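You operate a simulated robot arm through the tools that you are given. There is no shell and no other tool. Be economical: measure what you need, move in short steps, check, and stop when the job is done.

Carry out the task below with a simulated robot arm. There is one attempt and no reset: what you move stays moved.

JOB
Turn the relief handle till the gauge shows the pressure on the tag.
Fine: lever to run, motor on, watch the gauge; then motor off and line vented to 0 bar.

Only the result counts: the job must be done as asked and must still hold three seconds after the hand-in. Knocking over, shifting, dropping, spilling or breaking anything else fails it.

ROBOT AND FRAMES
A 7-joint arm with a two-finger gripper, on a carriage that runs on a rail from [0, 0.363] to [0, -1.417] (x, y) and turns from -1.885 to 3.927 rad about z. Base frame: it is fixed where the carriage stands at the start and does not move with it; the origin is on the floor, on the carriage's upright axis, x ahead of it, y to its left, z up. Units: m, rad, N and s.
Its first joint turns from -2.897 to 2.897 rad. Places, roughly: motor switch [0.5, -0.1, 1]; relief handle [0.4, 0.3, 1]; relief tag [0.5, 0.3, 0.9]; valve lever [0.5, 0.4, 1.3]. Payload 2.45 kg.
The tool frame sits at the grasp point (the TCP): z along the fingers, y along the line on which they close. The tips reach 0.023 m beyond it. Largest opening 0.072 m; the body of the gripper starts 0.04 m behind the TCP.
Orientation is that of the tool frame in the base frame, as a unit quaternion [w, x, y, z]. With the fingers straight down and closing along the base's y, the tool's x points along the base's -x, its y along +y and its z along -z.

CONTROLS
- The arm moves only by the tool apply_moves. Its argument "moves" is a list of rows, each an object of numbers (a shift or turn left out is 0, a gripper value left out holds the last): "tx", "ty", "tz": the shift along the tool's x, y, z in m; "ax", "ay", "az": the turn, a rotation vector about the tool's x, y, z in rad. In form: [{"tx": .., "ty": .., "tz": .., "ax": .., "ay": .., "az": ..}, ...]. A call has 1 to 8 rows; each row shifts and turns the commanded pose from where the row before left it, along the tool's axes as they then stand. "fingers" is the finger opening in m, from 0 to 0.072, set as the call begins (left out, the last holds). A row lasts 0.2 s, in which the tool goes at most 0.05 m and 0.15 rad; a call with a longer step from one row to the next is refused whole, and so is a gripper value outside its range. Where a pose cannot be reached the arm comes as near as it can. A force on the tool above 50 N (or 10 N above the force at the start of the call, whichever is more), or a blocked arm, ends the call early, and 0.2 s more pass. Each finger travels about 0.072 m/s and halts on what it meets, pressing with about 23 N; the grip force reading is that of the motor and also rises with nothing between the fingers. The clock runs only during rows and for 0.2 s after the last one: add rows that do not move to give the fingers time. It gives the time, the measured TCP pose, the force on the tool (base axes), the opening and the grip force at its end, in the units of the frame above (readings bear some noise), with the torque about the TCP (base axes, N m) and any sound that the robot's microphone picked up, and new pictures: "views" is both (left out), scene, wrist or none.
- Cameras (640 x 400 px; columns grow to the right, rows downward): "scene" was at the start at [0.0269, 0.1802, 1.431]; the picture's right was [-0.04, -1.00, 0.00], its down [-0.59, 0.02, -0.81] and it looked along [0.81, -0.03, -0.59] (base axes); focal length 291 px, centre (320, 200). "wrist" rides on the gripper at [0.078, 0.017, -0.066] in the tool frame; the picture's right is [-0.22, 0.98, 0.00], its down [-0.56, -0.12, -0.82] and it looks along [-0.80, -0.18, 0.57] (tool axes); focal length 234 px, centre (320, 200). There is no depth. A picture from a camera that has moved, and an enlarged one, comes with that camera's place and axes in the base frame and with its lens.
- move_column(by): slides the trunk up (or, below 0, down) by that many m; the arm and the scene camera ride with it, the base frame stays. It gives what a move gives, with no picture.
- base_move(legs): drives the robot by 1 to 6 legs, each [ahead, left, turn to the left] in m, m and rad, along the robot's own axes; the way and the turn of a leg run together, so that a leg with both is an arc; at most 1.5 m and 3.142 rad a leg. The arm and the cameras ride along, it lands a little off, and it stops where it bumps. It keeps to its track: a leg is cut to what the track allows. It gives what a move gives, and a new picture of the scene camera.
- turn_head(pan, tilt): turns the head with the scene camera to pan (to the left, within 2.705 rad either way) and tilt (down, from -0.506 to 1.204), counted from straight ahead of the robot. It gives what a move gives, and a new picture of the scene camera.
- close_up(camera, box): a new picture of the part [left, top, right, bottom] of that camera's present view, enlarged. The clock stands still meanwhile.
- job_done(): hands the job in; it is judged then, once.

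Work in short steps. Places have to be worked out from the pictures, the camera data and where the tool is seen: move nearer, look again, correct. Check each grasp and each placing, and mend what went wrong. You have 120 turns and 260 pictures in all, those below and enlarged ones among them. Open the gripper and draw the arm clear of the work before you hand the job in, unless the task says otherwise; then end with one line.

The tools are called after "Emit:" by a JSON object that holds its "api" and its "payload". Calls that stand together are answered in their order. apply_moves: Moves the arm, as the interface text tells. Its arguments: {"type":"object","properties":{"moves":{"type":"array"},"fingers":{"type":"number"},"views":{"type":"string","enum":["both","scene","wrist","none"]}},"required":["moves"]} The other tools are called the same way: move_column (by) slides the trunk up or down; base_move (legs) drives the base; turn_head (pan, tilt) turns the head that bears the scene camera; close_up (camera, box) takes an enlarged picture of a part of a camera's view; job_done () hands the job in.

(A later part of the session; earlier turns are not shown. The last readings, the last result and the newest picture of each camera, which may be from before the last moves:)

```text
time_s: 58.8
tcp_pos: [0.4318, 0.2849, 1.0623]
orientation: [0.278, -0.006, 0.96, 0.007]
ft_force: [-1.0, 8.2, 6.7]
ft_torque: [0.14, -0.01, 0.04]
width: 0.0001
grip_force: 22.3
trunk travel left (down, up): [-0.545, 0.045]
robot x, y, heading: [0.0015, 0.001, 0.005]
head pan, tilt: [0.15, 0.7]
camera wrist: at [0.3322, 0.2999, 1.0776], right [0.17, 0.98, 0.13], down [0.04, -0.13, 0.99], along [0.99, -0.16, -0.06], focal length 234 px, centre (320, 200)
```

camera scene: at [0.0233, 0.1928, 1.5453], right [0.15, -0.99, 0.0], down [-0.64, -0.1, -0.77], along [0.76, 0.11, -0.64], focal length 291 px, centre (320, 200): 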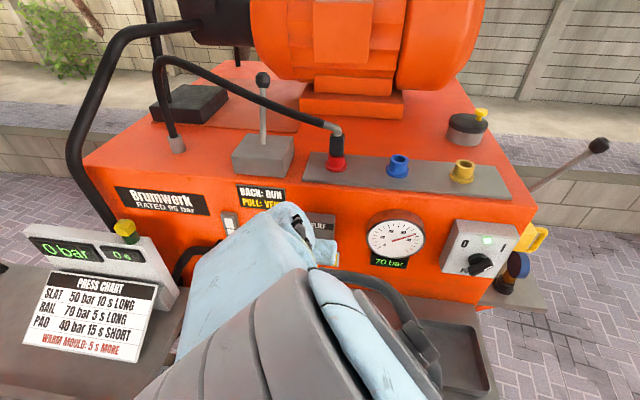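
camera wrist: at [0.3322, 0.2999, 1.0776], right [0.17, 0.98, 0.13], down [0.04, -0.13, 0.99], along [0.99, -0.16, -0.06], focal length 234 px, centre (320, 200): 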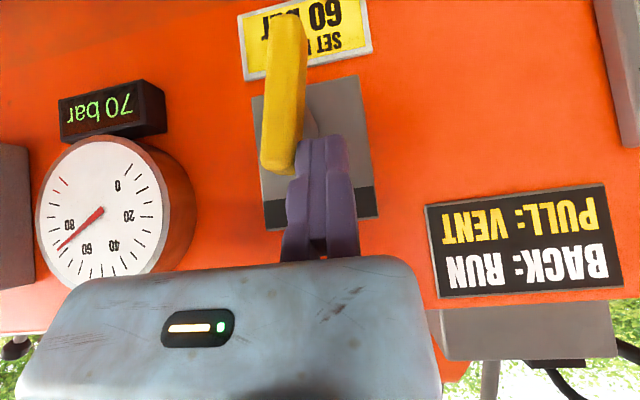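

It turned past upright clockwise with 8 N, so no stop. I continue.

Emit:
{"api": "apply_moves", "payload": {"moves": [{"ty": -0.005}, {"ty": -0.005}, {"ty": -0.004}, {}, {}, {}], "views": "wrist"}}

```text
time_s: 60.2
tcp_pos: [0.4333, 0.2693, 1.0621]
orientation: [0.278, -0.006, 0.961, 0.007]
ft_force: [-0.2, -0.1, -0.9]
ft_torque: [-0.02, 0.01, 0.03]
width: 0.0
grip_force: 22.5
trunk travel left (down, up): [-0.545, 0.045]
robot x, y, heading: [0.0038, -0.0058, 0.001]
head pan, tilt: [0.15, 0.7]
camera wrist: at [0.3331, 0.2848, 1.0771], right [0.17, 0.98, 0.13], down [0.04, -0.13, 0.99], along [0.98, -0.16, -0.06], focal length 234 px, centre (320, 200)
```

wrist: 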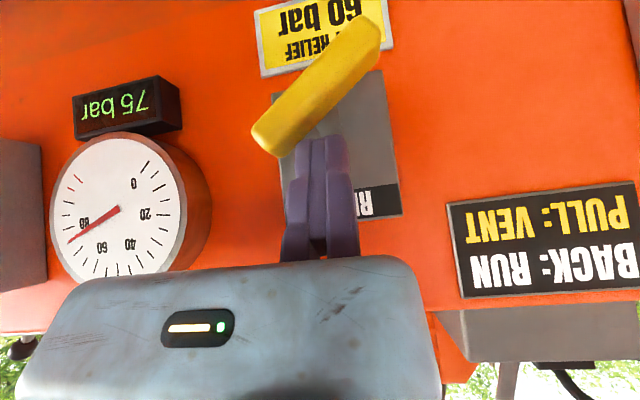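

75 bar: clockwise raises, the display steps by 5 bar, and it takes many degrees per step — so several strokes counter-clockwise are needed. I go to the -y side of the upper arm and push it +y.

Emit:
{"api": "apply_moves", "payload": {"moves": [{"tz": -0.0424, "tx": -0.0266}, {"ty": -0.049}, {"tz": 0.0424, "tx": 0.0266}, {"ty": 0.015}, {"ty": 0.013}, {"ty": 0.013}, {"ty": 0.013}], "views": "wrist"}}

```text
time_s: 61.4
tcp_pos: [0.4349, 0.233, 1.0644]
orientation: [0.279, 0.001, 0.96, 0.003]
ft_force: [-15.2, -20.2, 15.0]
ft_torque: [-0.34, 0.22, 0.04]
width: 0.0001
grip_force: 22.7
trunk travel left (down, up): [-0.545, 0.045]
robot x, y, heading: [0.0007, -0.0025, 0.001]
head pan, tilt: [0.15, 0.7]
stopped in row 5: the force on the tool passed its limit (the readings are from after the stop); the commanded pose is now the measured one
camera wrist: at [0.3344, 0.2489, 1.0787], right [0.18, 0.98, 0.12], down [0.03, -0.13, 0.99], along [0.98, -0.18, -0.06], focal length 234 px, centre (320, 200)
```

wrist: 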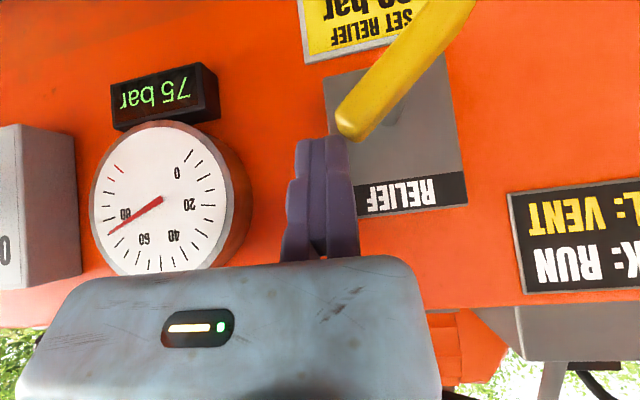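

Jammed on the corner, the tip being high and the push quick. I back off, lower 1 cm and push more slowly.

Emit:
{"api": "apply_moves", "payload": {"moves": [{"ty": -0.008}, {"tz": 0.0085, "tx": 0.0053}, {"ty": 0.008}, {"ty": 0.005}, {"ty": 0.005}, {"ty": 0.005}, {"ty": 0.005}, {"ty": 0.005}], "views": "wrist"}}

```text
time_s: 62.3
tcp_pos: [0.4349, 0.2265, 1.051]
orientation: [0.277, 0.004, 0.961, -0.002]
ft_force: [-9.7, -18.3, 1.9]
ft_torque: [-0.41, 0.24, -0.03]
width: 0.0
grip_force: 22.9
trunk travel left (down, up): [-0.545, 0.045]
robot x, y, heading: [0.0002, -0.0041, -0.001]
head pan, tilt: [0.15, 0.7]
stopped in row 4: the force on the tool passed its limit (the readings are from after the stop); the commanded pose is now the measured one
camera wrist: at [0.3357, 0.2444, 1.0658], right [0.19, 0.97, 0.11], down [0.04, -0.12, 0.99], along [0.98, -0.19, -0.06], focal length 234 px, centre (320, 200)
```

wrist: 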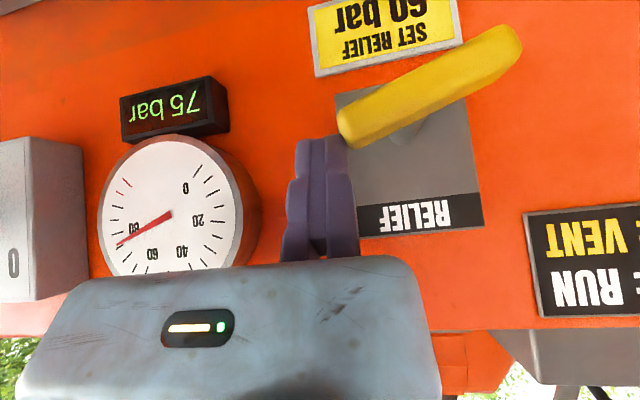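

The bar is now at ~+65° clockwise. Its left arm sits low-left, so I press that arm down from above (good leverage, counter-clockwise).

Emit:
{"api": "apply_moves", "payload": {"moves": [{"tz": -0.0424, "tx": -0.0266}, {"ty": 0.039}, {"ty": 0.039}, {"tz": 0.036, "tx": 0.0225}, {"tz": 0.01, "tx": 0.0063}, {"tz": 0.0068, "tx": 0.0042}, {"tz": 0.0068, "tx": 0.0042}, {"tz": 0.0068, "tx": 0.0042}], "views": "wrist"}}

```text
time_s: 64.1
tcp_pos: [0.4367, 0.3092, 1.0221]
orientation: [0.277, 0.003, 0.961, -0.002]
ft_force: [-0.2, 0.9, 1.1]
ft_torque: [0.02, -0.02, 0.02]
width: 0.0001
grip_force: 23.1
trunk travel left (down, up): [-0.545, 0.045]
robot x, y, heading: [-0.0028, -0.005, 0.002]
head pan, tilt: [0.15, 0.7]
camera wrist: at [0.3371, 0.3266, 1.0372], right [0.19, 0.97, 0.12], down [0.04, -0.12, 0.99], along [0.98, -0.18, -0.06], focal length 234 px, centre (320, 200)
```

wrist: 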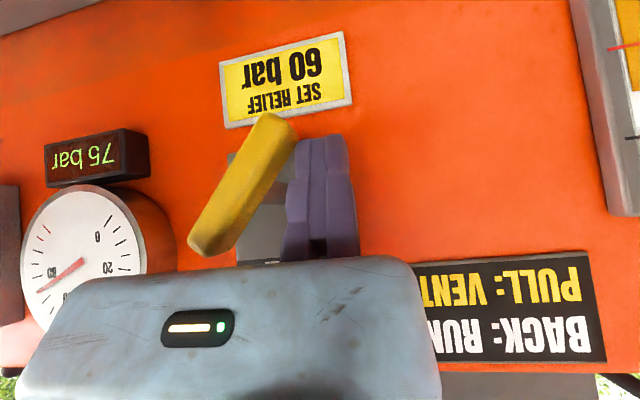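

Bar at ~+35° now. The finger sits beside the lower-left end; I push it -y slowly.

Emit:
{"api": "apply_moves", "payload": {"moves": [{"ty": -0.004}, {"ty": -0.004}, {"ty": -0.004}, {"ty": -0.004}, {"ty": -0.003}], "views": "wrist"}}

```text
time_s: 65.3
tcp_pos: [0.4378, 0.2922, 1.0226]
orientation: [0.278, 0.002, 0.961, 0.0]
ft_force: [2.1, 15.1, -1.7]
ft_torque: [0.12, -0.03, -0.03]
width: 0.0001
grip_force: 23.0
trunk travel left (down, up): [-0.545, 0.045]
robot x, y, heading: [-0.0018, -0.003, -0.001]
head pan, tilt: [0.15, 0.7]
camera wrist: at [0.3368, 0.3092, 1.0373], right [0.19, 0.98, 0.12], down [0.04, -0.12, 0.99], along [0.98, -0.18, -0.06], focal length 234 px, centre (320, 200)
```

wrist: 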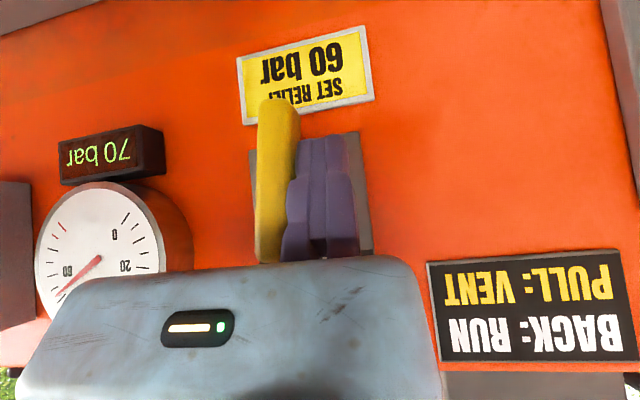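

70 again, bar upright. Now the upper arm: over to the -y side and push +y slowly.

Emit:
{"api": "apply_moves", "payload": {"moves": [{"tz": -0.036, "tx": -0.0225, "ty": 0.003}, {"tz": -0.036, "tx": -0.0225}, {"ty": -0.049}, {"tz": 0.038, "tx": 0.0238}, {"ty": 0.007}, {"ty": 0.005}, {"ty": 0.005}, {"ty": 0.005}], "views": "none"}}

Emit:
{"api": "apply_moves", "payload": {"moves": [{"ty": 0.004}, {"ty": 0.004}, {"ty": 0.003}], "views": "wrist"}}

```text
time_s: 67.1
tcp_pos: [0.4372, 0.2654, 1.0645]
orientation: [0.278, 0.002, 0.961, -0.001]
ft_force: [2.4, -4.0, 7.2]
ft_torque: [-0.01, -0.12, -0.06]
width: 0.0
grip_force: 22.6
trunk travel left (down, up): [-0.545, 0.045]
robot x, y, heading: [-0.0009, -0.0047, -0.001]
head pan, tilt: [0.15, 0.7]
```

```text
time_s: 67.9
tcp_pos: [0.4365, 0.276, 1.0634]
orientation: [0.277, 0.003, 0.961, -0.001]
ft_force: [-0.6, -1.4, 0.7]
ft_torque: [-0.05, 0.0, -0.01]
width: 0.0
grip_force: 23.4
trunk travel left (down, up): [-0.545, 0.045]
robot x, y, heading: [0.0012, -0.0044, -0.0]
head pan, tilt: [0.15, 0.7]
camera wrist: at [0.3369, 0.2943, 1.0779], right [0.19, 0.98, 0.12], down [0.04, -0.12, 0.99], along [0.98, -0.18, -0.06], focal length 234 px, centre (320, 200)
```

wrist: 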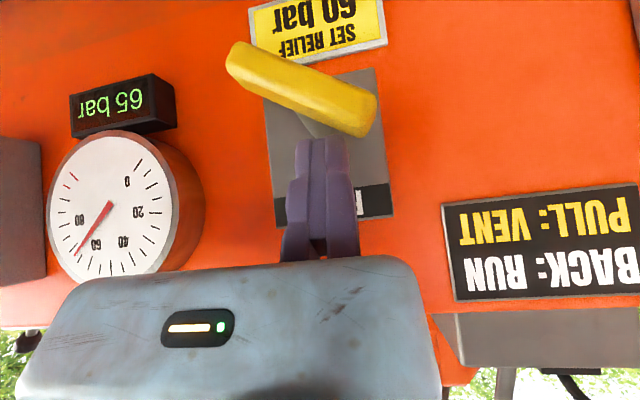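

65 bar now at about -62°. Next I press the left arm down from above to turn it on.

Emit:
{"api": "apply_moves", "payload": {"moves": [{"tz": -0.0297, "tx": -0.0186}, {"ty": 0.028}, {"tz": 0.0254, "tx": 0.0159}, {"tz": 0.0085, "tx": 0.0053}, {"tz": 0.0068, "tx": 0.0042}, {"tz": 0.0068, "tx": 0.0042}, {"tz": 0.0051, "tx": 0.0032}, {"tz": 0.0051, "tx": 0.0032}], "views": "wrist"}}

```text
time_s: 69.7
tcp_pos: [0.437, 0.303, 1.0304]
orientation: [0.278, 0.004, 0.961, -0.002]
ft_force: [0.2, 0.3, 0.6]
ft_torque: [0.02, 0.0, -0.03]
width: 0.0003
grip_force: 23.1
trunk travel left (down, up): [-0.545, 0.045]
robot x, y, heading: [-0.0013, -0.0063, -0.001]
head pan, tilt: [0.15, 0.7]
camera wrist: at [0.3374, 0.3217, 1.0443], right [0.19, 0.97, 0.11], down [0.04, -0.12, 0.99], along [0.98, -0.19, -0.06], focal length 234 px, centre (320, 200)
```

wrist: 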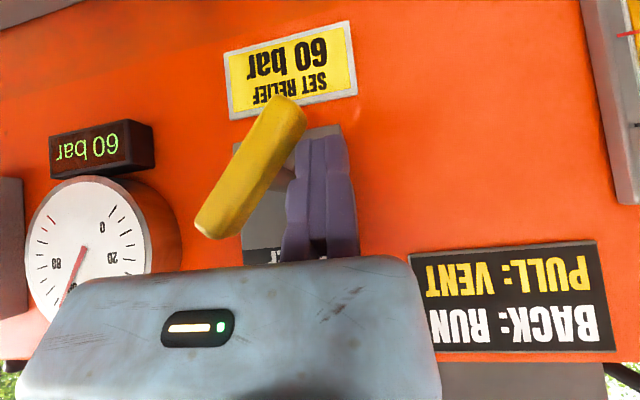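

Display shows 60 bar at about -145°. I check the needle for the exact place within the step.

Emit:
{"api": "close_up", "payload": {"camera": "scene", "box": [350, 200, 440, 275]}}

```text
5.33 times, centred on (395, 238) of scene
camera zoom: at [0.0237, 0.1922, 1.5452], right [0.15, -0.99, 0.0], down [-0.64, -0.1, -0.76], along [0.76, 0.11, -0.64], focal length 1553 px, centre (-80, 0)
```

zoom: 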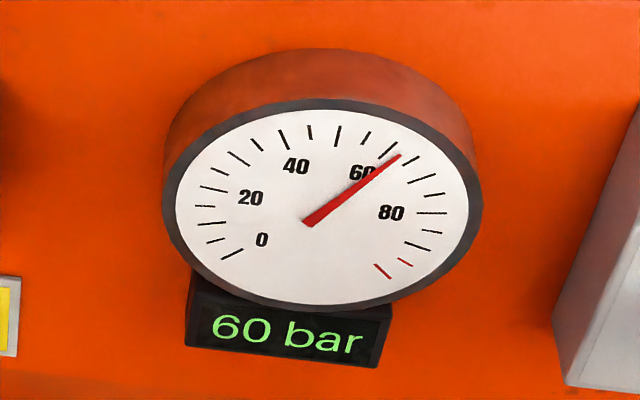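

Needle stands at about 62, so roughly 30° more. I push the lower-left end -y slowly.

Emit:
{"api": "apply_moves", "payload": {"moves": [{"tz": 0.007, "tx": 0.0044}, {"ty": -0.003}, {"ty": -0.003}, {"ty": -0.003}, {}], "views": "wrist"}}

Emit:
{"api": "close_up", "payload": {"camera": "scene", "box": [350, 200, 440, 275]}}

```text
time_s: 70.9
tcp_pos: [0.4369, 0.2976, 1.0219]
orientation: [0.277, 0.003, 0.961, -0.002]
ft_force: [0.3, 5.1, -0.7]
ft_torque: [0.13, 0.04, 0.01]
width: 0.0
grip_force: 22.8
trunk travel left (down, up): [-0.545, 0.045]
robot x, y, heading: [-0.0008, -0.0042, -0.001]
head pan, tilt: [0.15, 0.7]
camera wrist: at [0.3373, 0.3136, 1.0363], right [0.19, 0.98, 0.11], down [0.04, -0.12, 0.99], along [0.98, -0.18, -0.06], focal length 234 px, centre (320, 200)
```

wrist: 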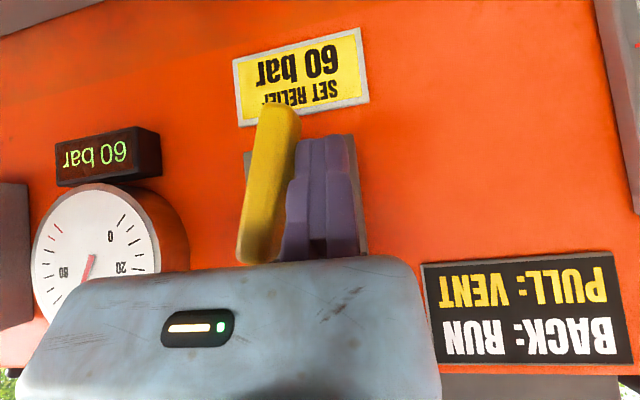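

```text
5.33 times, centred on (395, 238) of scene
camera zoom: at [0.0236, 0.1927, 1.5452], right [0.15, -0.99, 0.0], down [-0.64, -0.1, -0.76], along [0.76, 0.11, -0.64], focal length 1553 px, centre (-80, 0)
```

zoom: 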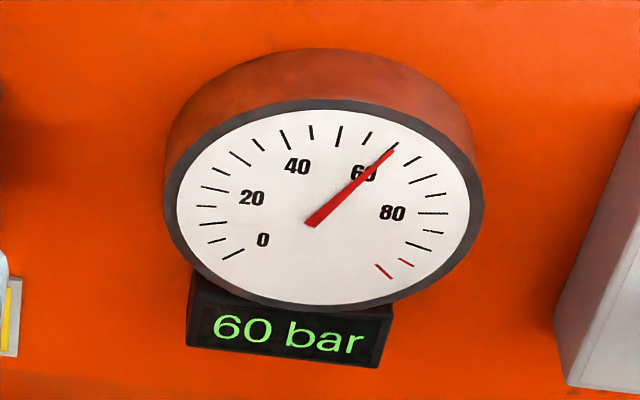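

Needle is almost on the 60 tick (≈60.5). One tiny nudge more.

Emit:
{"api": "apply_moves", "payload": {"moves": [{"ty": -0.0015}, {}, {}], "views": "none"}}

Emit:
{"api": "close_up", "payload": {"camera": "scene", "box": [360, 205, 430, 265]}}

```text
time_s: 71.7
tcp_pos: [0.438, 0.2947, 1.0223]
orientation: [0.277, 0.003, 0.961, -0.001]
ft_force: [-1.0, 3.6, -1.6]
ft_torque: [0.09, 0.01, 0.04]
width: 0.0001
grip_force: 22.5
trunk travel left (down, up): [-0.545, 0.045]
robot x, y, heading: [-0.0038, -0.0035, 0.001]
head pan, tilt: [0.15, 0.7]
```

```text
6.67 times, centred on (395, 235) of scene
camera zoom: at [0.0237, 0.1927, 1.5453], right [0.15, -0.99, 0.0], down [-0.64, -0.1, -0.76], along [0.76, 0.11, -0.64], focal length 1942 px, centre (-180, -33)
```

zoom: 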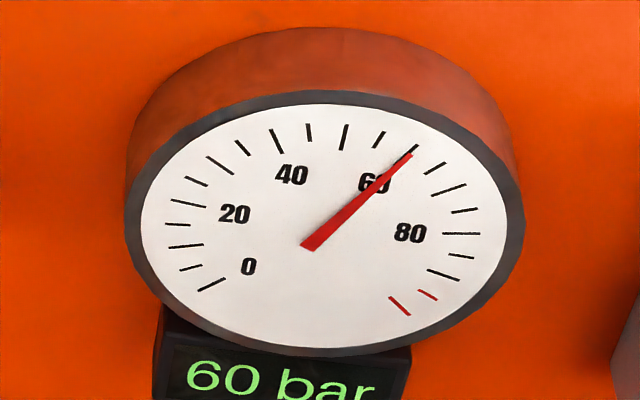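

Needle exactly at 60. I withdraw the finger away from the bar and verify the reading stays.

Emit:
{"api": "apply_moves", "payload": {"moves": [{"ty": 0.015}, {"tz": -0.045}, {"tz": -0.045}, {"tz": -0.045}, {"ty": -0.03}], "views": "wrist"}}

Emit:
{"api": "close_up", "payload": {"camera": "scene", "box": [360, 205, 430, 265]}}

```text
time_s: 72.8
tcp_pos: [0.4159, 0.2402, 1.1363]
orientation: [0.281, 0.09, 0.955, -0.033]
ft_force: [0.5, 0.3, 0.1]
ft_torque: [-0.01, -0.02, 0.01]
width: 0.0
grip_force: 23.0
trunk travel left (down, up): [-0.545, 0.045]
robot x, y, heading: [-0.0049, -0.0033, -0.0]
head pan, tilt: [0.15, 0.7]
stopped in row 5: the arm was blocked; the commanded pose is now the measured one
camera wrist: at [0.3207, 0.276, 1.1494], right [0.37, 0.92, 0.11], down [0.01, -0.12, 0.99], along [0.93, -0.36, -0.05], focal length 234 px, centre (320, 200)
```

wrist: 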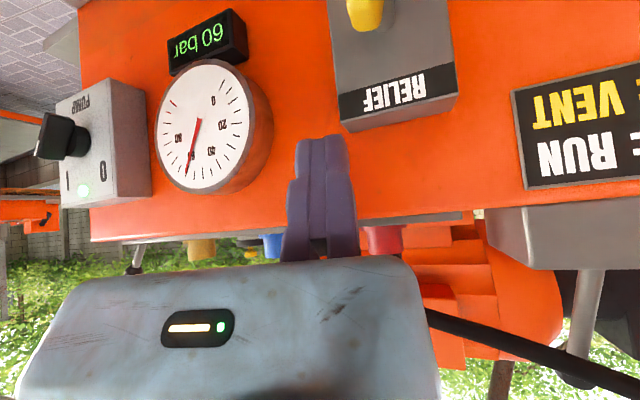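

```text
6.67 times, centred on (395, 235) of scene
camera zoom: at [0.024, 0.1926, 1.5452], right [0.15, -0.99, 0.0], down [-0.64, -0.1, -0.76], along [0.76, 0.11, -0.64], focal length 1942 px, centre (-180, -33)
```

zoom: 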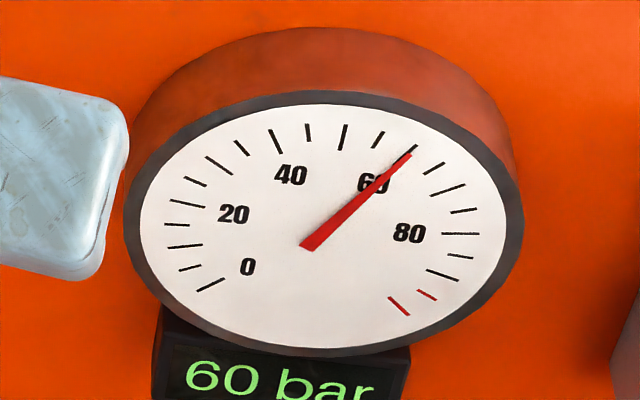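

60 holds. The arm got blocked near a limit and yawed ~0.19 rad; I pull back, undo that turn, and look at the scene.

Emit:
{"api": "apply_moves", "payload": {"moves": [{"tz": -0.02, "tx": 0.03}, {"tz": -0.02, "tx": 0.03}, {"ax": -0.057, "ay": 0.005, "az": -0.078}, {"ax": -0.057, "ay": 0.005, "az": -0.078}], "views": "scene"}}

```text
time_s: 73.4
tcp_pos: [0.405, 0.1804, 1.1364]
orientation: [0.265, 0.195, 0.943, -0.049]
ft_force: [0.0, -0.1, 0.0]
ft_torque: [-0.03, 0.03, -0.01]
width: 0.0
grip_force: 23.6
trunk travel left (down, up): [-0.545, 0.045]
robot x, y, heading: [-0.0034, 0.0005, -0.0]
head pan, tilt: [0.15, 0.7]
stopped in row 2: the arm was blocked; the commanded pose is now the measured one
camera scene: at [0.0239, 0.1924, 1.5453], right [0.15, -0.99, 0.0], down [-0.64, -0.1, -0.76], along [0.76, 0.11, -0.64], focal length 291 px, centre (320, 200)
```

scene: 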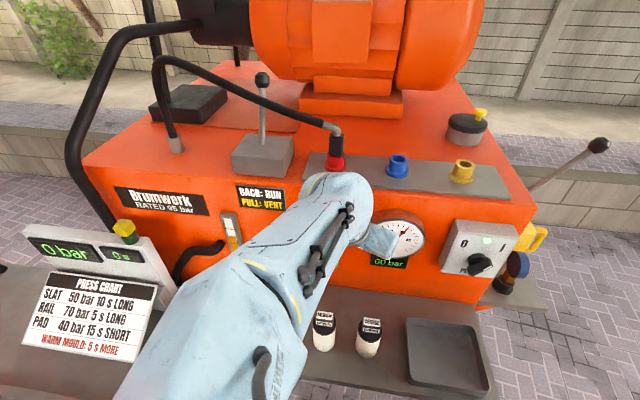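

The elbow has swung left and the hand is drifting in yaw. I try undoing the yaw alone while staying in place.

Emit:
{"api": "apply_moves", "payload": {"moves": [{"tz": -0.01}, {"ax": -0.05, "az": -0.088}, {"ax": -0.05, "az": -0.088}, {"ax": -0.05, "az": -0.088}, {"ax": -0.05, "az": -0.088}], "views": "scene"}}

```text
time_s: 74.4
tcp_pos: [0.4173, 0.1499, 1.1448]
orientation: [0.308, 0.101, 0.939, -0.111]
ft_force: [1.0, -1.1, 0.3]
ft_torque: [-0.03, -0.01, 0.02]
width: 0.0
grip_force: 22.8
trunk travel left (down, up): [-0.545, 0.045]
robot x, y, heading: [-0.0009, -0.0039, -0.001]
head pan, tilt: [0.15, 0.7]
stopped in row 4: the arm was blocked; the commanded pose is now the measured one
camera scene: at [0.0238, 0.1923, 1.5453], right [0.15, -0.99, 0.0], down [-0.64, -0.1, -0.76], along [0.76, 0.11, -0.64], focal length 291 px, centre (320, 200)
```

scene: 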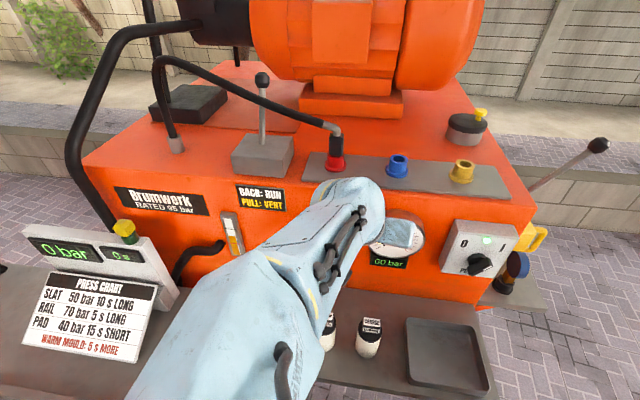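

I try returning toward the healthy upright posture: unpitch the hand while backing away in -x.

Emit:
{"api": "apply_moves", "payload": {"moves": [{"ay": 0.1, "tx": 0.015, "tz": -0.01}, {"ay": 0.1, "tx": 0.015, "tz": -0.01}, {"ay": 0.1, "tx": 0.015, "tz": -0.01}, {"ay": 0.1, "tx": 0.015, "tz": -0.01}], "views": "scene"}}

```text
time_s: 75.5
tcp_pos: [0.3658, 0.139, 1.1473]
orientation: [0.144, 0.184, 0.96, -0.155]
ft_force: [-0.5, 1.0, -0.3]
ft_torque: [-0.02, 0.04, 0.02]
width: 0.0001
grip_force: 23.0
trunk travel left (down, up): [-0.545, 0.045]
robot x, y, heading: [-0.0017, -0.0035, -0.001]
head pan, tilt: [0.15, 0.7]
stopped in row 4: the arm was blocked; the commanded pose is now the measured one
camera scene: at [0.0239, 0.1922, 1.5453], right [0.15, -0.99, 0.0], down [-0.64, -0.1, -0.76], along [0.76, 0.11, -0.64], focal length 291 px, centre (320, 200)
```

scene: 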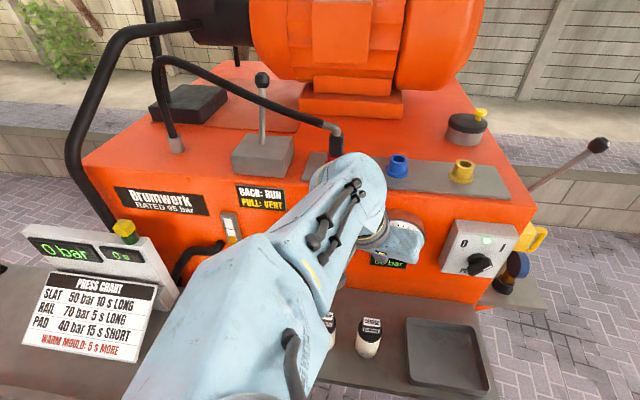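

Still limited. I try straight up, which should free the elbow.

Emit:
{"api": "apply_moves", "payload": {"moves": [{"tz": -0.03}, {"tz": -0.03}, {"tz": -0.03}, {"tz": -0.03}], "views": "both"}}

```text
time_s: 76.2
tcp_pos: [0.3725, 0.1194, 1.2126]
orientation: [0.136, 0.26, 0.94, -0.175]
ft_force: [0.2, 1.0, 0.7]
ft_torque: [-0.02, 0.0, 0.03]
width: 0.0
grip_force: 23.0
trunk travel left (down, up): [-0.545, 0.045]
robot x, y, heading: [0.0004, -0.0058, -0.001]
head pan, tilt: [0.15, 0.7]
stopped in row 3: the arm was blocked; the commanded pose is now the measured one
camera scene: at [0.0237, 0.1927, 1.5452], right [0.15, -0.99, 0.0], down [-0.64, -0.1, -0.76], along [0.76, 0.11, -0.64], focal length 291 px, centre (320, 200)
camera wrist: at [0.3082, 0.1926, 1.2409], right [0.7, 0.69, -0.18], down [0.26, -0.02, 0.97], along [0.66, -0.73, -0.19], focal length 234 px, centre (320, 200)
```

scene: 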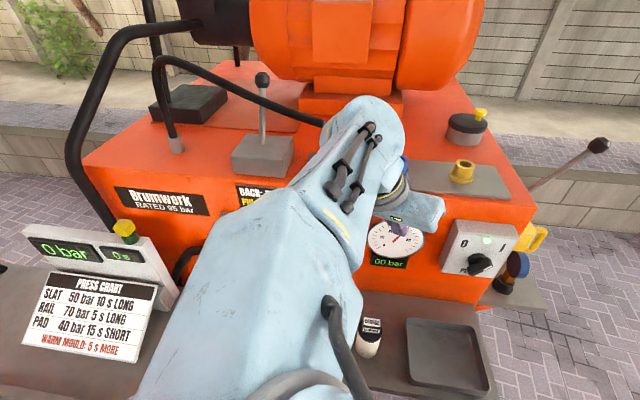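
wrist: 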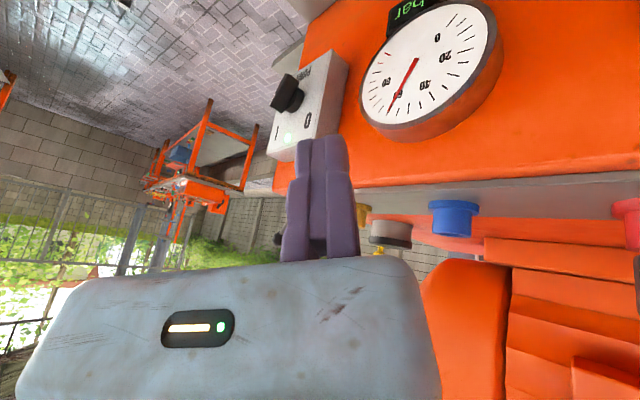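

An arm link runs very close to the head. I look down with the head to see what blocks.

Emit:
{"api": "turn_head", "payload": {"pan": -0.3, "tilt": 1.15}}

```text
time_s: 77.1
tcp_pos: [0.3729, 0.1181, 1.2129]
orientation: [0.138, 0.261, 0.939, -0.175]
ft_force: [0.3, 0.1, 0.3]
ft_torque: [0.01, -0.03, -0.02]
width: 0.0
grip_force: 23.2
trunk travel left (down, up): [-0.545, 0.045]
robot x, y, heading: [0.0002, -0.0009, 0.0]
head pan, tilt: [-0.3, 1.15]
camera scene: at [-0.0033, 0.162, 1.5123], right [-0.3, -0.96, 0.0], down [-0.87, 0.27, -0.41], along [0.39, -0.12, -0.91], focal length 291 px, centre (320, 200)
```

scene: 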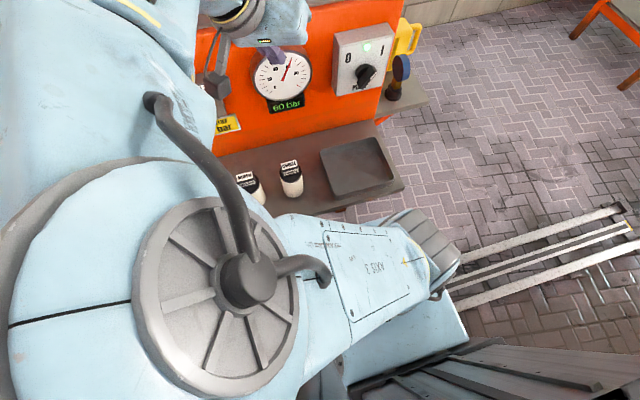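

The folded elbow is pressed near the head mast. I extend the hand forward and up over the machine's front edge to unfold the elbow away from the head.

Emit:
{"api": "apply_moves", "payload": {"moves": [{"tx": -0.027, "ty": 0.003, "tz": -0.0236}, {"tx": -0.027, "ty": 0.003, "tz": -0.0236}, {"tx": -0.027, "ty": 0.003, "tz": -0.0236}, {"tx": -0.027, "ty": 0.003, "tz": -0.0236}], "views": "scene"}}

```text
time_s: 78.1
tcp_pos: [0.4536, 0.1195, 1.3334]
orientation: [0.138, 0.261, 0.939, -0.175]
ft_force: [-0.3, 0.4, 0.5]
ft_torque: [0.02, 0.01, 0.03]
width: 0.0001
grip_force: 23.1
trunk travel left (down, up): [-0.545, 0.045]
robot x, y, heading: [0.0005, -0.0085, 0.002]
head pan, tilt: [-0.3, 1.15]
camera scene: at [-0.0034, 0.1619, 1.5122], right [-0.3, -0.95, 0.0], down [-0.87, 0.27, -0.41], along [0.39, -0.12, -0.91], focal length 291 px, centre (320, 200)
```

scene: 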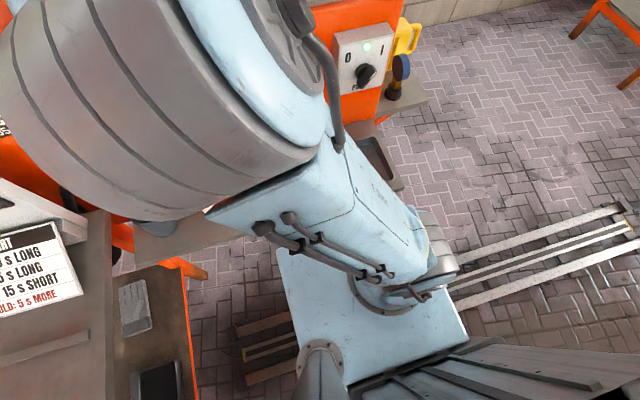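

Free again. Now I turn the hand back to straight-down orientation here.

Emit:
{"api": "apply_moves", "payload": {"moves": [{"ax": -0.0714, "ay": 0.056, "az": -0.106}, {"ax": -0.0714, "ay": 0.056, "az": -0.106}, {"ax": -0.0714, "ay": 0.056, "az": -0.106}, {"ax": -0.0714, "ay": 0.056, "az": -0.106}, {"ax": -0.0714, "ay": 0.056, "az": -0.106}], "views": "scene"}}

```text
time_s: 79.3
tcp_pos: [0.4517, 0.1198, 1.3324]
orientation: [0.001, 0.001, 1.0, 0.0]
ft_force: [-0.2, -0.2, 0.2]
ft_torque: [-0.01, -0.02, -0.02]
width: 0.0
grip_force: 23.4
trunk travel left (down, up): [-0.545, 0.045]
robot x, y, heading: [0.0039, -0.0059, 0.006]
head pan, tilt: [-0.3, 1.15]
camera scene: at [-0.0034, 0.162, 1.5122], right [-0.3, -0.95, 0.0], down [-0.87, 0.27, -0.41], along [0.39, -0.12, -0.91], focal length 291 px, centre (320, 200)
```

scene: 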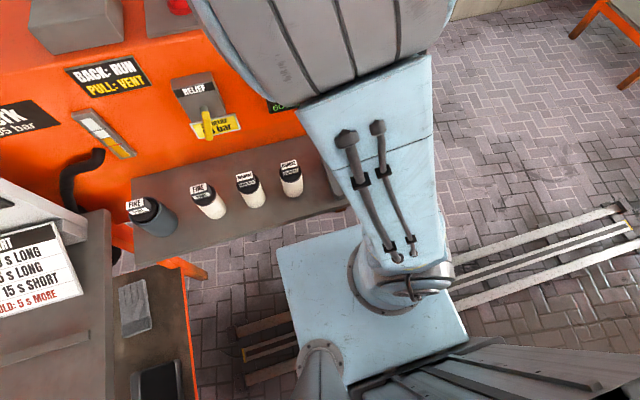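

Arm is healthy again and the handle is untouched. I move over in front of the pump switch.

Emit:
{"api": "apply_moves", "payload": {"moves": [{"ty": -0.049}, {"ty": -0.049}, {"ty": -0.049}, {"ty": -0.049}, {"ty": -0.049}, {"tx": 0.049}, {"tx": 0.049}, {"tx": 0.049}], "views": "none"}}

Emit:
{"api": "apply_moves", "payload": {"moves": [{"tz": 0.04}, {"tz": 0.04}, {"tz": 0.04}, {"tz": 0.035}, {"ay": -0.14}, {"ay": -0.14}, {"ay": -0.14}, {"ay": -0.14}], "views": "wrist"}}

Emit:
{"api": "turn_head", "payload": {"pan": -0.2, "tilt": 0.7}}

```text
time_s: 81.3
tcp_pos: [0.2878, -0.1625, 1.3299]
orientation: [-0.003, 0.076, 0.997, -0.002]
ft_force: [0.7, -0.2, -0.6]
ft_torque: [-0.02, 0.02, 0.04]
width: 0.0
grip_force: 23.0
trunk travel left (down, up): [-0.545, 0.045]
robot x, y, heading: [-0.0043, -0.0062, -0.002]
head pan, tilt: [-0.3, 1.15]
stopped in row 8: the arm was blocked; the commanded pose is now the measured one
```

```text
time_s: 83.1
tcp_pos: [0.2857, -0.1623, 1.1761]
orientation: [0.273, 0.073, 0.959, -0.022]
ft_force: [0.4, 0.0, 0.3]
ft_torque: [-0.01, 0.0, 0.02]
width: 0.0
grip_force: 22.6
trunk travel left (down, up): [-0.545, 0.045]
robot x, y, heading: [-0.0008, -0.0013, -0.005]
head pan, tilt: [-0.3, 1.15]
camera wrist: at [0.1894, -0.1318, 1.1916], right [0.33, 0.94, 0.11], down [0.03, -0.13, 0.99], along [0.94, -0.33, -0.07], focal length 234 px, centre (320, 200)
```

wrist: 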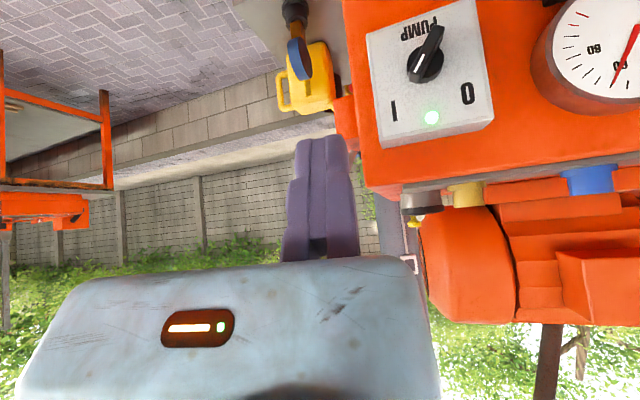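

```text
time_s: 84.0
tcp_pos: [0.2856, -0.1633, 1.1762]
orientation: [0.271, 0.073, 0.959, -0.023]
ft_force: [0.8, 0.3, -0.4]
ft_torque: [-0.03, -0.01, 0.0]
width: 0.0002
grip_force: 22.5
trunk travel left (down, up): [-0.545, 0.045]
robot x, y, heading: [0.0012, -0.0036, -0.001]
head pan, tilt: [-0.201, 0.7]
camera scene: at [0.023, 0.1626, 1.5452], right [-0.2, -0.98, 0.0], down [-0.63, 0.13, -0.76], along [0.75, -0.15, -0.64], focal length 291 px, centre (320, 200)
```

scene: 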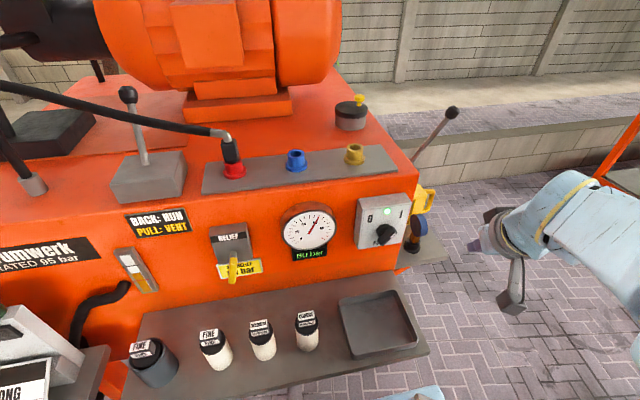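

Gauge still 60. I correct the small yaw, then approach to the right (-y) side of the switch fin's upper end.

Emit:
{"api": "apply_moves", "payload": {"moves": [{"ax": -0.042, "ay": -0.004, "az": -0.064}, {"ax": -0.042, "ay": -0.004, "az": -0.064}, {"tz": 0.0343, "tx": -0.016, "ty": 0.005}, {"tz": 0.0343, "tx": -0.016, "ty": 0.005}, {"tz": 0.0343, "tx": -0.016, "ty": 0.005}, {"tz": 0.0343, "tx": -0.016, "ty": 0.005}], "views": "wrist"}}

```text
time_s: 85.4
tcp_pos: [0.413, -0.1417, 1.0949]
orientation: [0.276, -0.002, 0.961, 0.001]
ft_force: [0.6, 0.5, -0.2]
ft_torque: [0.01, 0.0, 0.02]
width: 0.0
grip_force: 23.0
trunk travel left (down, up): [-0.545, 0.045]
robot x, y, heading: [0.0008, 0.0, -0.001]
head pan, tilt: [-0.201, 0.7]
camera wrist: at [0.3126, -0.1264, 1.1091], right [0.18, 0.98, 0.11], down [0.04, -0.12, 0.99], along [0.98, -0.18, -0.06], focal length 234 px, centre (320, 200)
```

wrist: 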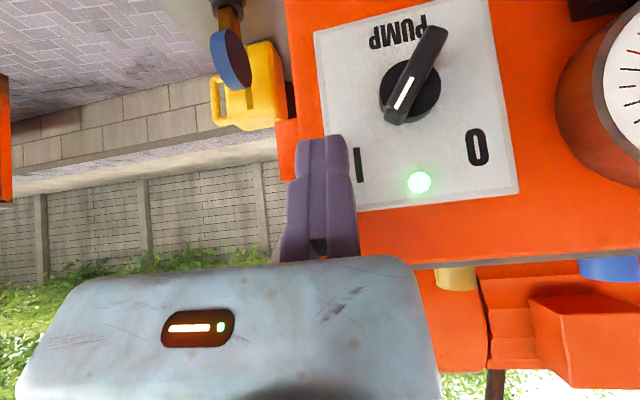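

Good. Advance the last bit and push +y.

Emit:
{"api": "apply_moves", "payload": {"moves": [{"tz": 0.0171, "tx": -0.0075}, {"tz": 0.0171, "tx": -0.0075}, {"ty": 0.016}, {"ty": 0.008}, {"ty": 0.007}, {"ty": 0.006}], "views": "wrist"}}

```text
time_s: 86.8
tcp_pos: [0.443, -0.1059, 1.0726]
orientation: [0.275, 0.0, 0.961, -0.001]
ft_force: [-1.3, -0.3, 0.2]
ft_torque: [-0.01, 0.01, 0.01]
width: 0.0002
grip_force: 23.5
trunk travel left (down, up): [-0.545, 0.045]
robot x, y, heading: [-0.0019, -0.0003, -0.005]
head pan, tilt: [-0.201, 0.7]
camera wrist: at [0.3436, -0.0894, 1.0877], right [0.18, 0.98, 0.12], down [0.04, -0.13, 0.99], along [0.98, -0.18, -0.06], focal length 234 px, centre (320, 200)
```

wrist: 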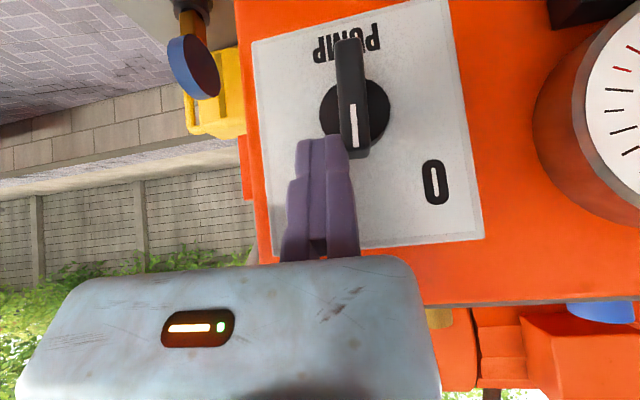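

Fin is upright; pushing on toward 0.

Emit:
{"api": "apply_moves", "payload": {"moves": [{"ty": 0.006}, {"ty": 0.006}, {"ty": 0.006}, {"ty": 0.005}], "views": "wrist"}}

```text
time_s: 87.9
tcp_pos: [0.4424, -0.0954, 1.0729]
orientation: [0.279, 0.006, 0.96, -0.007]
ft_force: [-1.6, -12.3, 4.5]
ft_torque: [-0.24, 0.08, -0.09]
width: 0.0
grip_force: 23.1
trunk travel left (down, up): [-0.545, 0.045]
robot x, y, heading: [0.0005, -0.0055, -0.0]
head pan, tilt: [-0.201, 0.7]
stopped in row 4: the force on the tool passed its limit (the readings are from after the stop); the commanded pose is now the measured one
camera wrist: at [0.3431, -0.0764, 1.0883], right [0.2, 0.97, 0.11], down [0.03, -0.11, 0.99], along [0.98, -0.19, -0.05], focal length 234 px, centre (320, 200)
```

wrist: 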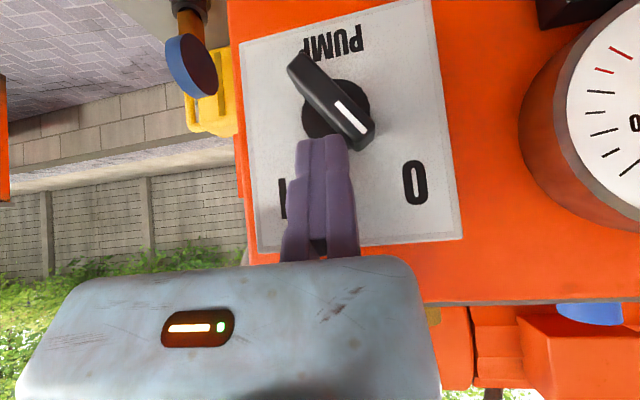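

The fin points to 0 at its stop. I withdraw and check lamp and gauge.

Emit:
{"api": "apply_moves", "payload": {"moves": [{"ty": -0.015}, {"tz": -0.04}, {"tz": -0.04}, {"tz": -0.03}], "views": "wrist"}}

Emit:
{"api": "close_up", "payload": {"camera": "scene", "box": [200, 180, 440, 330]}}

```text
time_s: 88.9
tcp_pos: [0.3826, -0.1043, 1.168]
orientation: [0.278, 0.004, 0.961, -0.006]
ft_force: [-0.1, 0.3, -0.5]
ft_torque: [0.0, 0.04, -0.01]
width: 0.0
grip_force: 22.9
trunk travel left (down, up): [-0.545, 0.045]
robot x, y, heading: [0.0009, -0.0067, -0.006]
head pan, tilt: [-0.201, 0.7]
camera wrist: at [0.284, -0.0864, 1.1822], right [0.2, 0.97, 0.11], down [0.03, -0.12, 0.99], along [0.98, -0.19, -0.06], focal length 234 px, centre (320, 200)
```

wrist: 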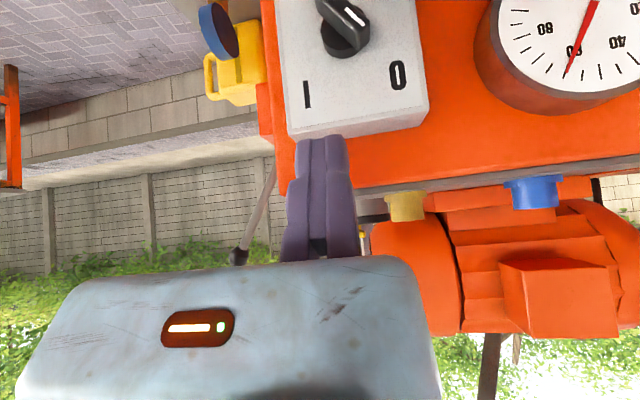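

```text
2.67 times, centred on (320, 255) of scene
camera zoom: at [0.0233, 0.1618, 1.5453], right [-0.2, -0.98, 0.0], down [-0.63, 0.13, -0.76], along [0.75, -0.15, -0.64], focal length 777 px, centre (320, 53)
```

zoom: 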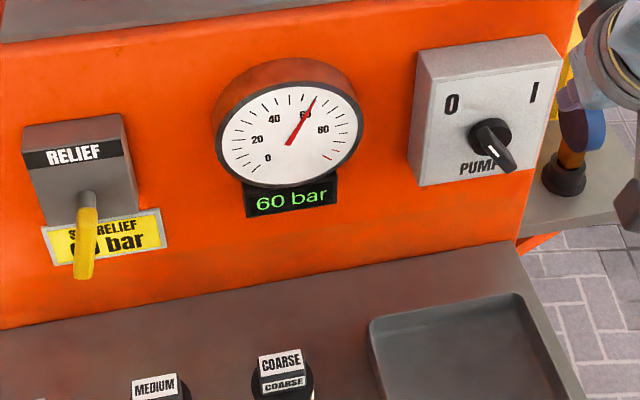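

Motor is off; the trapped 60 bar holds. Next the lever to vent: I drive left to y≈0.33, as the lever will have to be gripped and pulled toward me.

Emit:
{"api": "base_move", "payload": {"legs": [[0, 0.33, 0]]}}

Emit:
{"api": "apply_moves", "payload": {"moves": [{"tz": -0.0424, "tx": -0.0266}, {"tz": -0.0424, "tx": -0.0266}, {"tz": -0.0424, "tx": -0.0266}, {"tz": -0.0424, "tx": -0.0266}, {"tz": -0.0212, "tx": -0.0133}, {"ty": 0.04}, {"ty": 0.04}], "views": "both"}}

```text
time_s: 91.0
tcp_pos: [0.3839, 0.2242, 1.1678]
orientation: [0.278, 0.005, 0.961, -0.005]
ft_force: [-0.7, 1.0, -0.1]
ft_torque: [0.0, 0.01, -0.02]
width: 0.0001
grip_force: 23.3
trunk travel left (down, up): [-0.545, 0.045]
robot x, y, heading: [0.0005, 0.3259, -0.008]
head pan, tilt: [-0.201, 0.7]
camera scene: at [0.0238, 0.4921, 1.5453], right [-0.2, -0.98, 0.0], down [-0.63, 0.13, -0.76], along [0.75, -0.16, -0.64], focal length 291 px, centre (320, 200)
```

scene: 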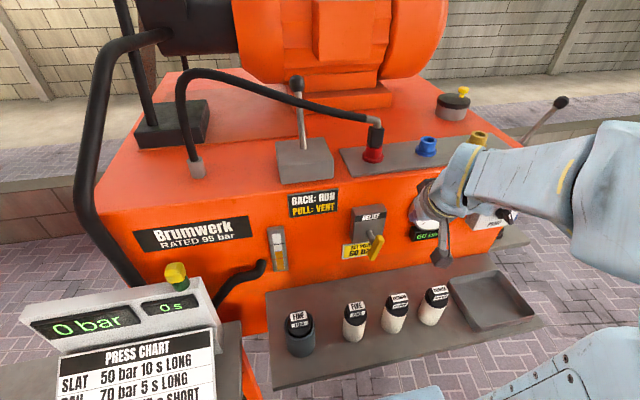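

```text
time_s: 92.7
tcp_pos: [0.3836, 0.3074, 1.3908]
orientation: [0.278, 0.005, 0.961, -0.006]
ft_force: [0.5, 0.4, -0.5]
ft_torque: [-0.02, -0.01, -0.01]
width: 0.0004
grip_force: 22.8
trunk travel left (down, up): [-0.545, 0.045]
robot x, y, heading: [0.0016, 0.3244, -0.006]
head pan, tilt: [-0.201, 0.7]
camera scene: at [0.0237, 0.4923, 1.5453], right [-0.2, -0.98, 0.0], down [-0.63, 0.13, -0.76], along [0.75, -0.16, -0.64], focal length 291 px, centre (320, 200)
camera wrist: at [0.2841, 0.3256, 1.4056], right [0.2, 0.97, 0.11], down [0.03, -0.12, 0.99], along [0.98, -0.19, -0.06], focal length 234 px, centre (320, 200)
```

scene: 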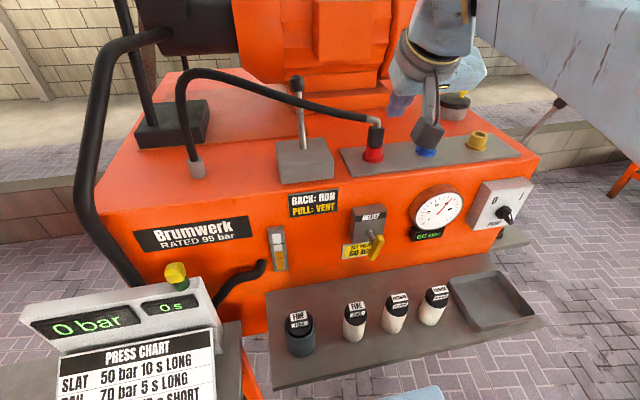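
wrist: 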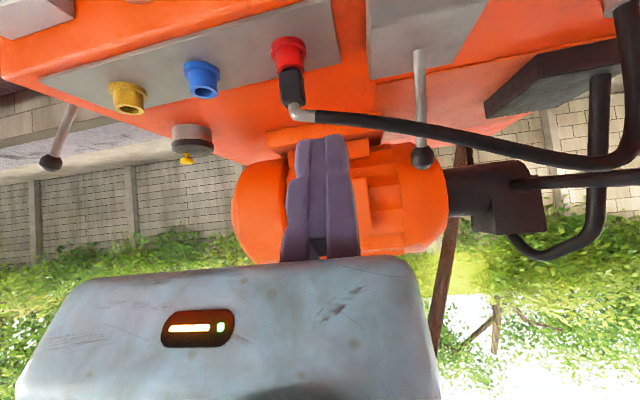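

Knob computed at [0.638, 0.411, 1.34]. I shift left so the fixed finger lies just left of it, pitch the hand to ~1 rad, and open the fingers.

Emit:
{"api": "apply_moves", "payload": {"moves": [{"ty": 0.041}, {"ty": 0.041}, {"ty": 0.043}, {"ay": -0.14}, {"ay": -0.14}, {"ay": -0.14}], "fingers": 0.06, "views": "none"}}

Emit:
{"api": "apply_moves", "payload": {"moves": [{"tz": 0.0349, "tx": -0.0248}, {"tz": 0.0349, "tx": -0.0248}, {"tz": 0.0349, "tx": -0.0248}, {"tz": 0.0349, "tx": -0.0248}], "views": "both"}}

```text
time_s: 94.0
tcp_pos: [0.3861, 0.4314, 1.391]
orientation: [0.473, 0.006, 0.881, -0.008]
ft_force: [0.7, -0.7, 0.0]
ft_torque: [0.03, 0.04, 0.0]
width: 0.06
grip_force: 0.0
trunk travel left (down, up): [-0.545, 0.045]
robot x, y, heading: [-0.0001, 0.3272, -0.009]
head pan, tilt: [-0.201, 0.7]
```

```text
time_s: 95.0
tcp_pos: [0.5588, 0.4289, 1.3944]
orientation: [0.472, 0.004, 0.881, -0.007]
ft_force: [-0.4, -0.5, 0.2]
ft_torque: [-0.04, -0.02, -0.01]
width: 0.06
grip_force: 0.1
trunk travel left (down, up): [-0.545, 0.045]
robot x, y, heading: [-0.0024, 0.3236, -0.001]
head pan, tilt: [-0.201, 0.7]
camera scene: at [0.024, 0.492, 1.5453], right [-0.2, -0.98, 0.0], down [-0.63, 0.13, -0.76], along [0.75, -0.16, -0.64], focal length 291 px, centre (320, 200)
camera wrist: at [0.4616, 0.4469, 1.3667], right [0.13, 0.98, 0.17], down [-0.37, -0.11, 0.92], along [0.92, -0.19, 0.35], focal length 234 px, centre (320, 200)
```

scene: 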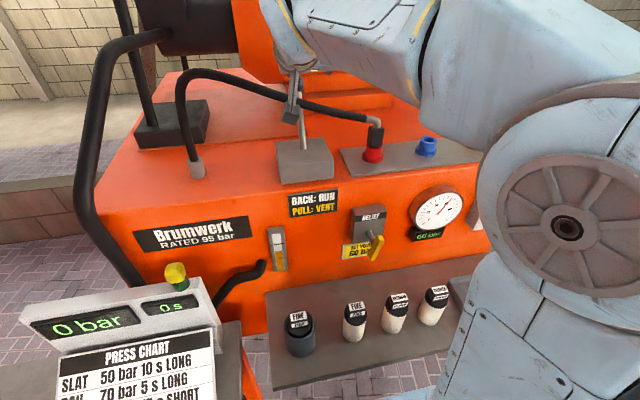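
wrist: 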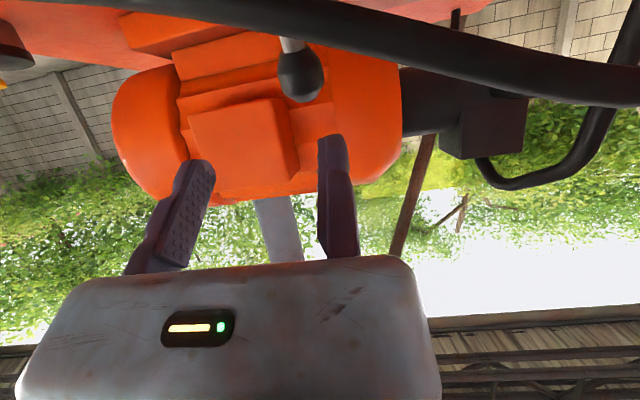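

Knob aligned just inside the fixed finger. To clear the hose under the hand I make the pitch a little steeper (0.75 rad), shift 4 mm left, and advance two-thirds.

Emit:
{"api": "apply_moves", "payload": {"moves": [{"ay": 0.115, "ty": 0.004}, {"ay": 0.115}, {"tz": 0.0297, "tx": -0.0083}, {"tz": 0.0297, "tx": -0.0083}], "views": "both"}}

```text
time_s: 96.0
tcp_pos: [0.6101, 0.4337, 1.3628]
orientation: [0.367, 0.004, 0.93, -0.006]
ft_force: [-0.4, 0.4, 0.4]
ft_torque: [0.0, -0.02, 0.01]
width: 0.0599
grip_force: 0.1
trunk travel left (down, up): [-0.545, 0.045]
robot x, y, heading: [-0.0013, 0.3257, -0.005]
head pan, tilt: [-0.201, 0.7]
camera scene: at [0.024, 0.4921, 1.5453], right [-0.2, -0.98, 0.0], down [-0.63, 0.13, -0.76], along [0.75, -0.16, -0.64], focal length 291 px, centre (320, 200)
camera wrist: at [0.5095, 0.451, 1.3581], right [0.17, 0.98, 0.14], down [-0.15, -0.11, 0.98], along [0.97, -0.19, 0.13], focal length 234 px, centre (320, 200)
```

scene: 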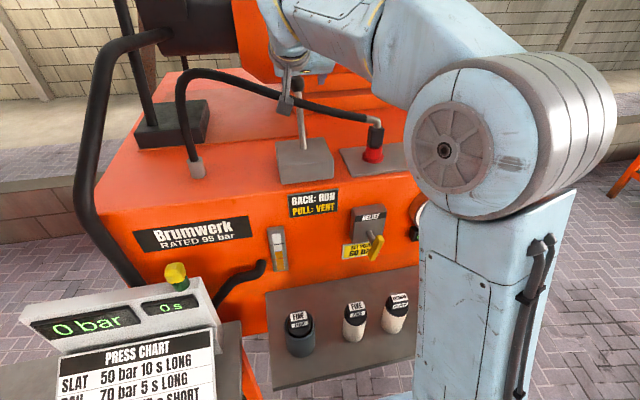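
wrist: 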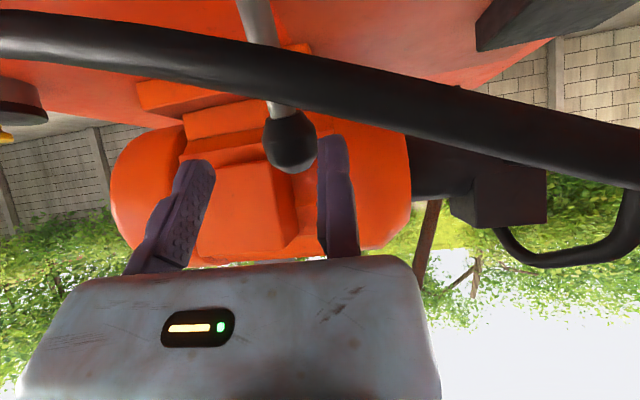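

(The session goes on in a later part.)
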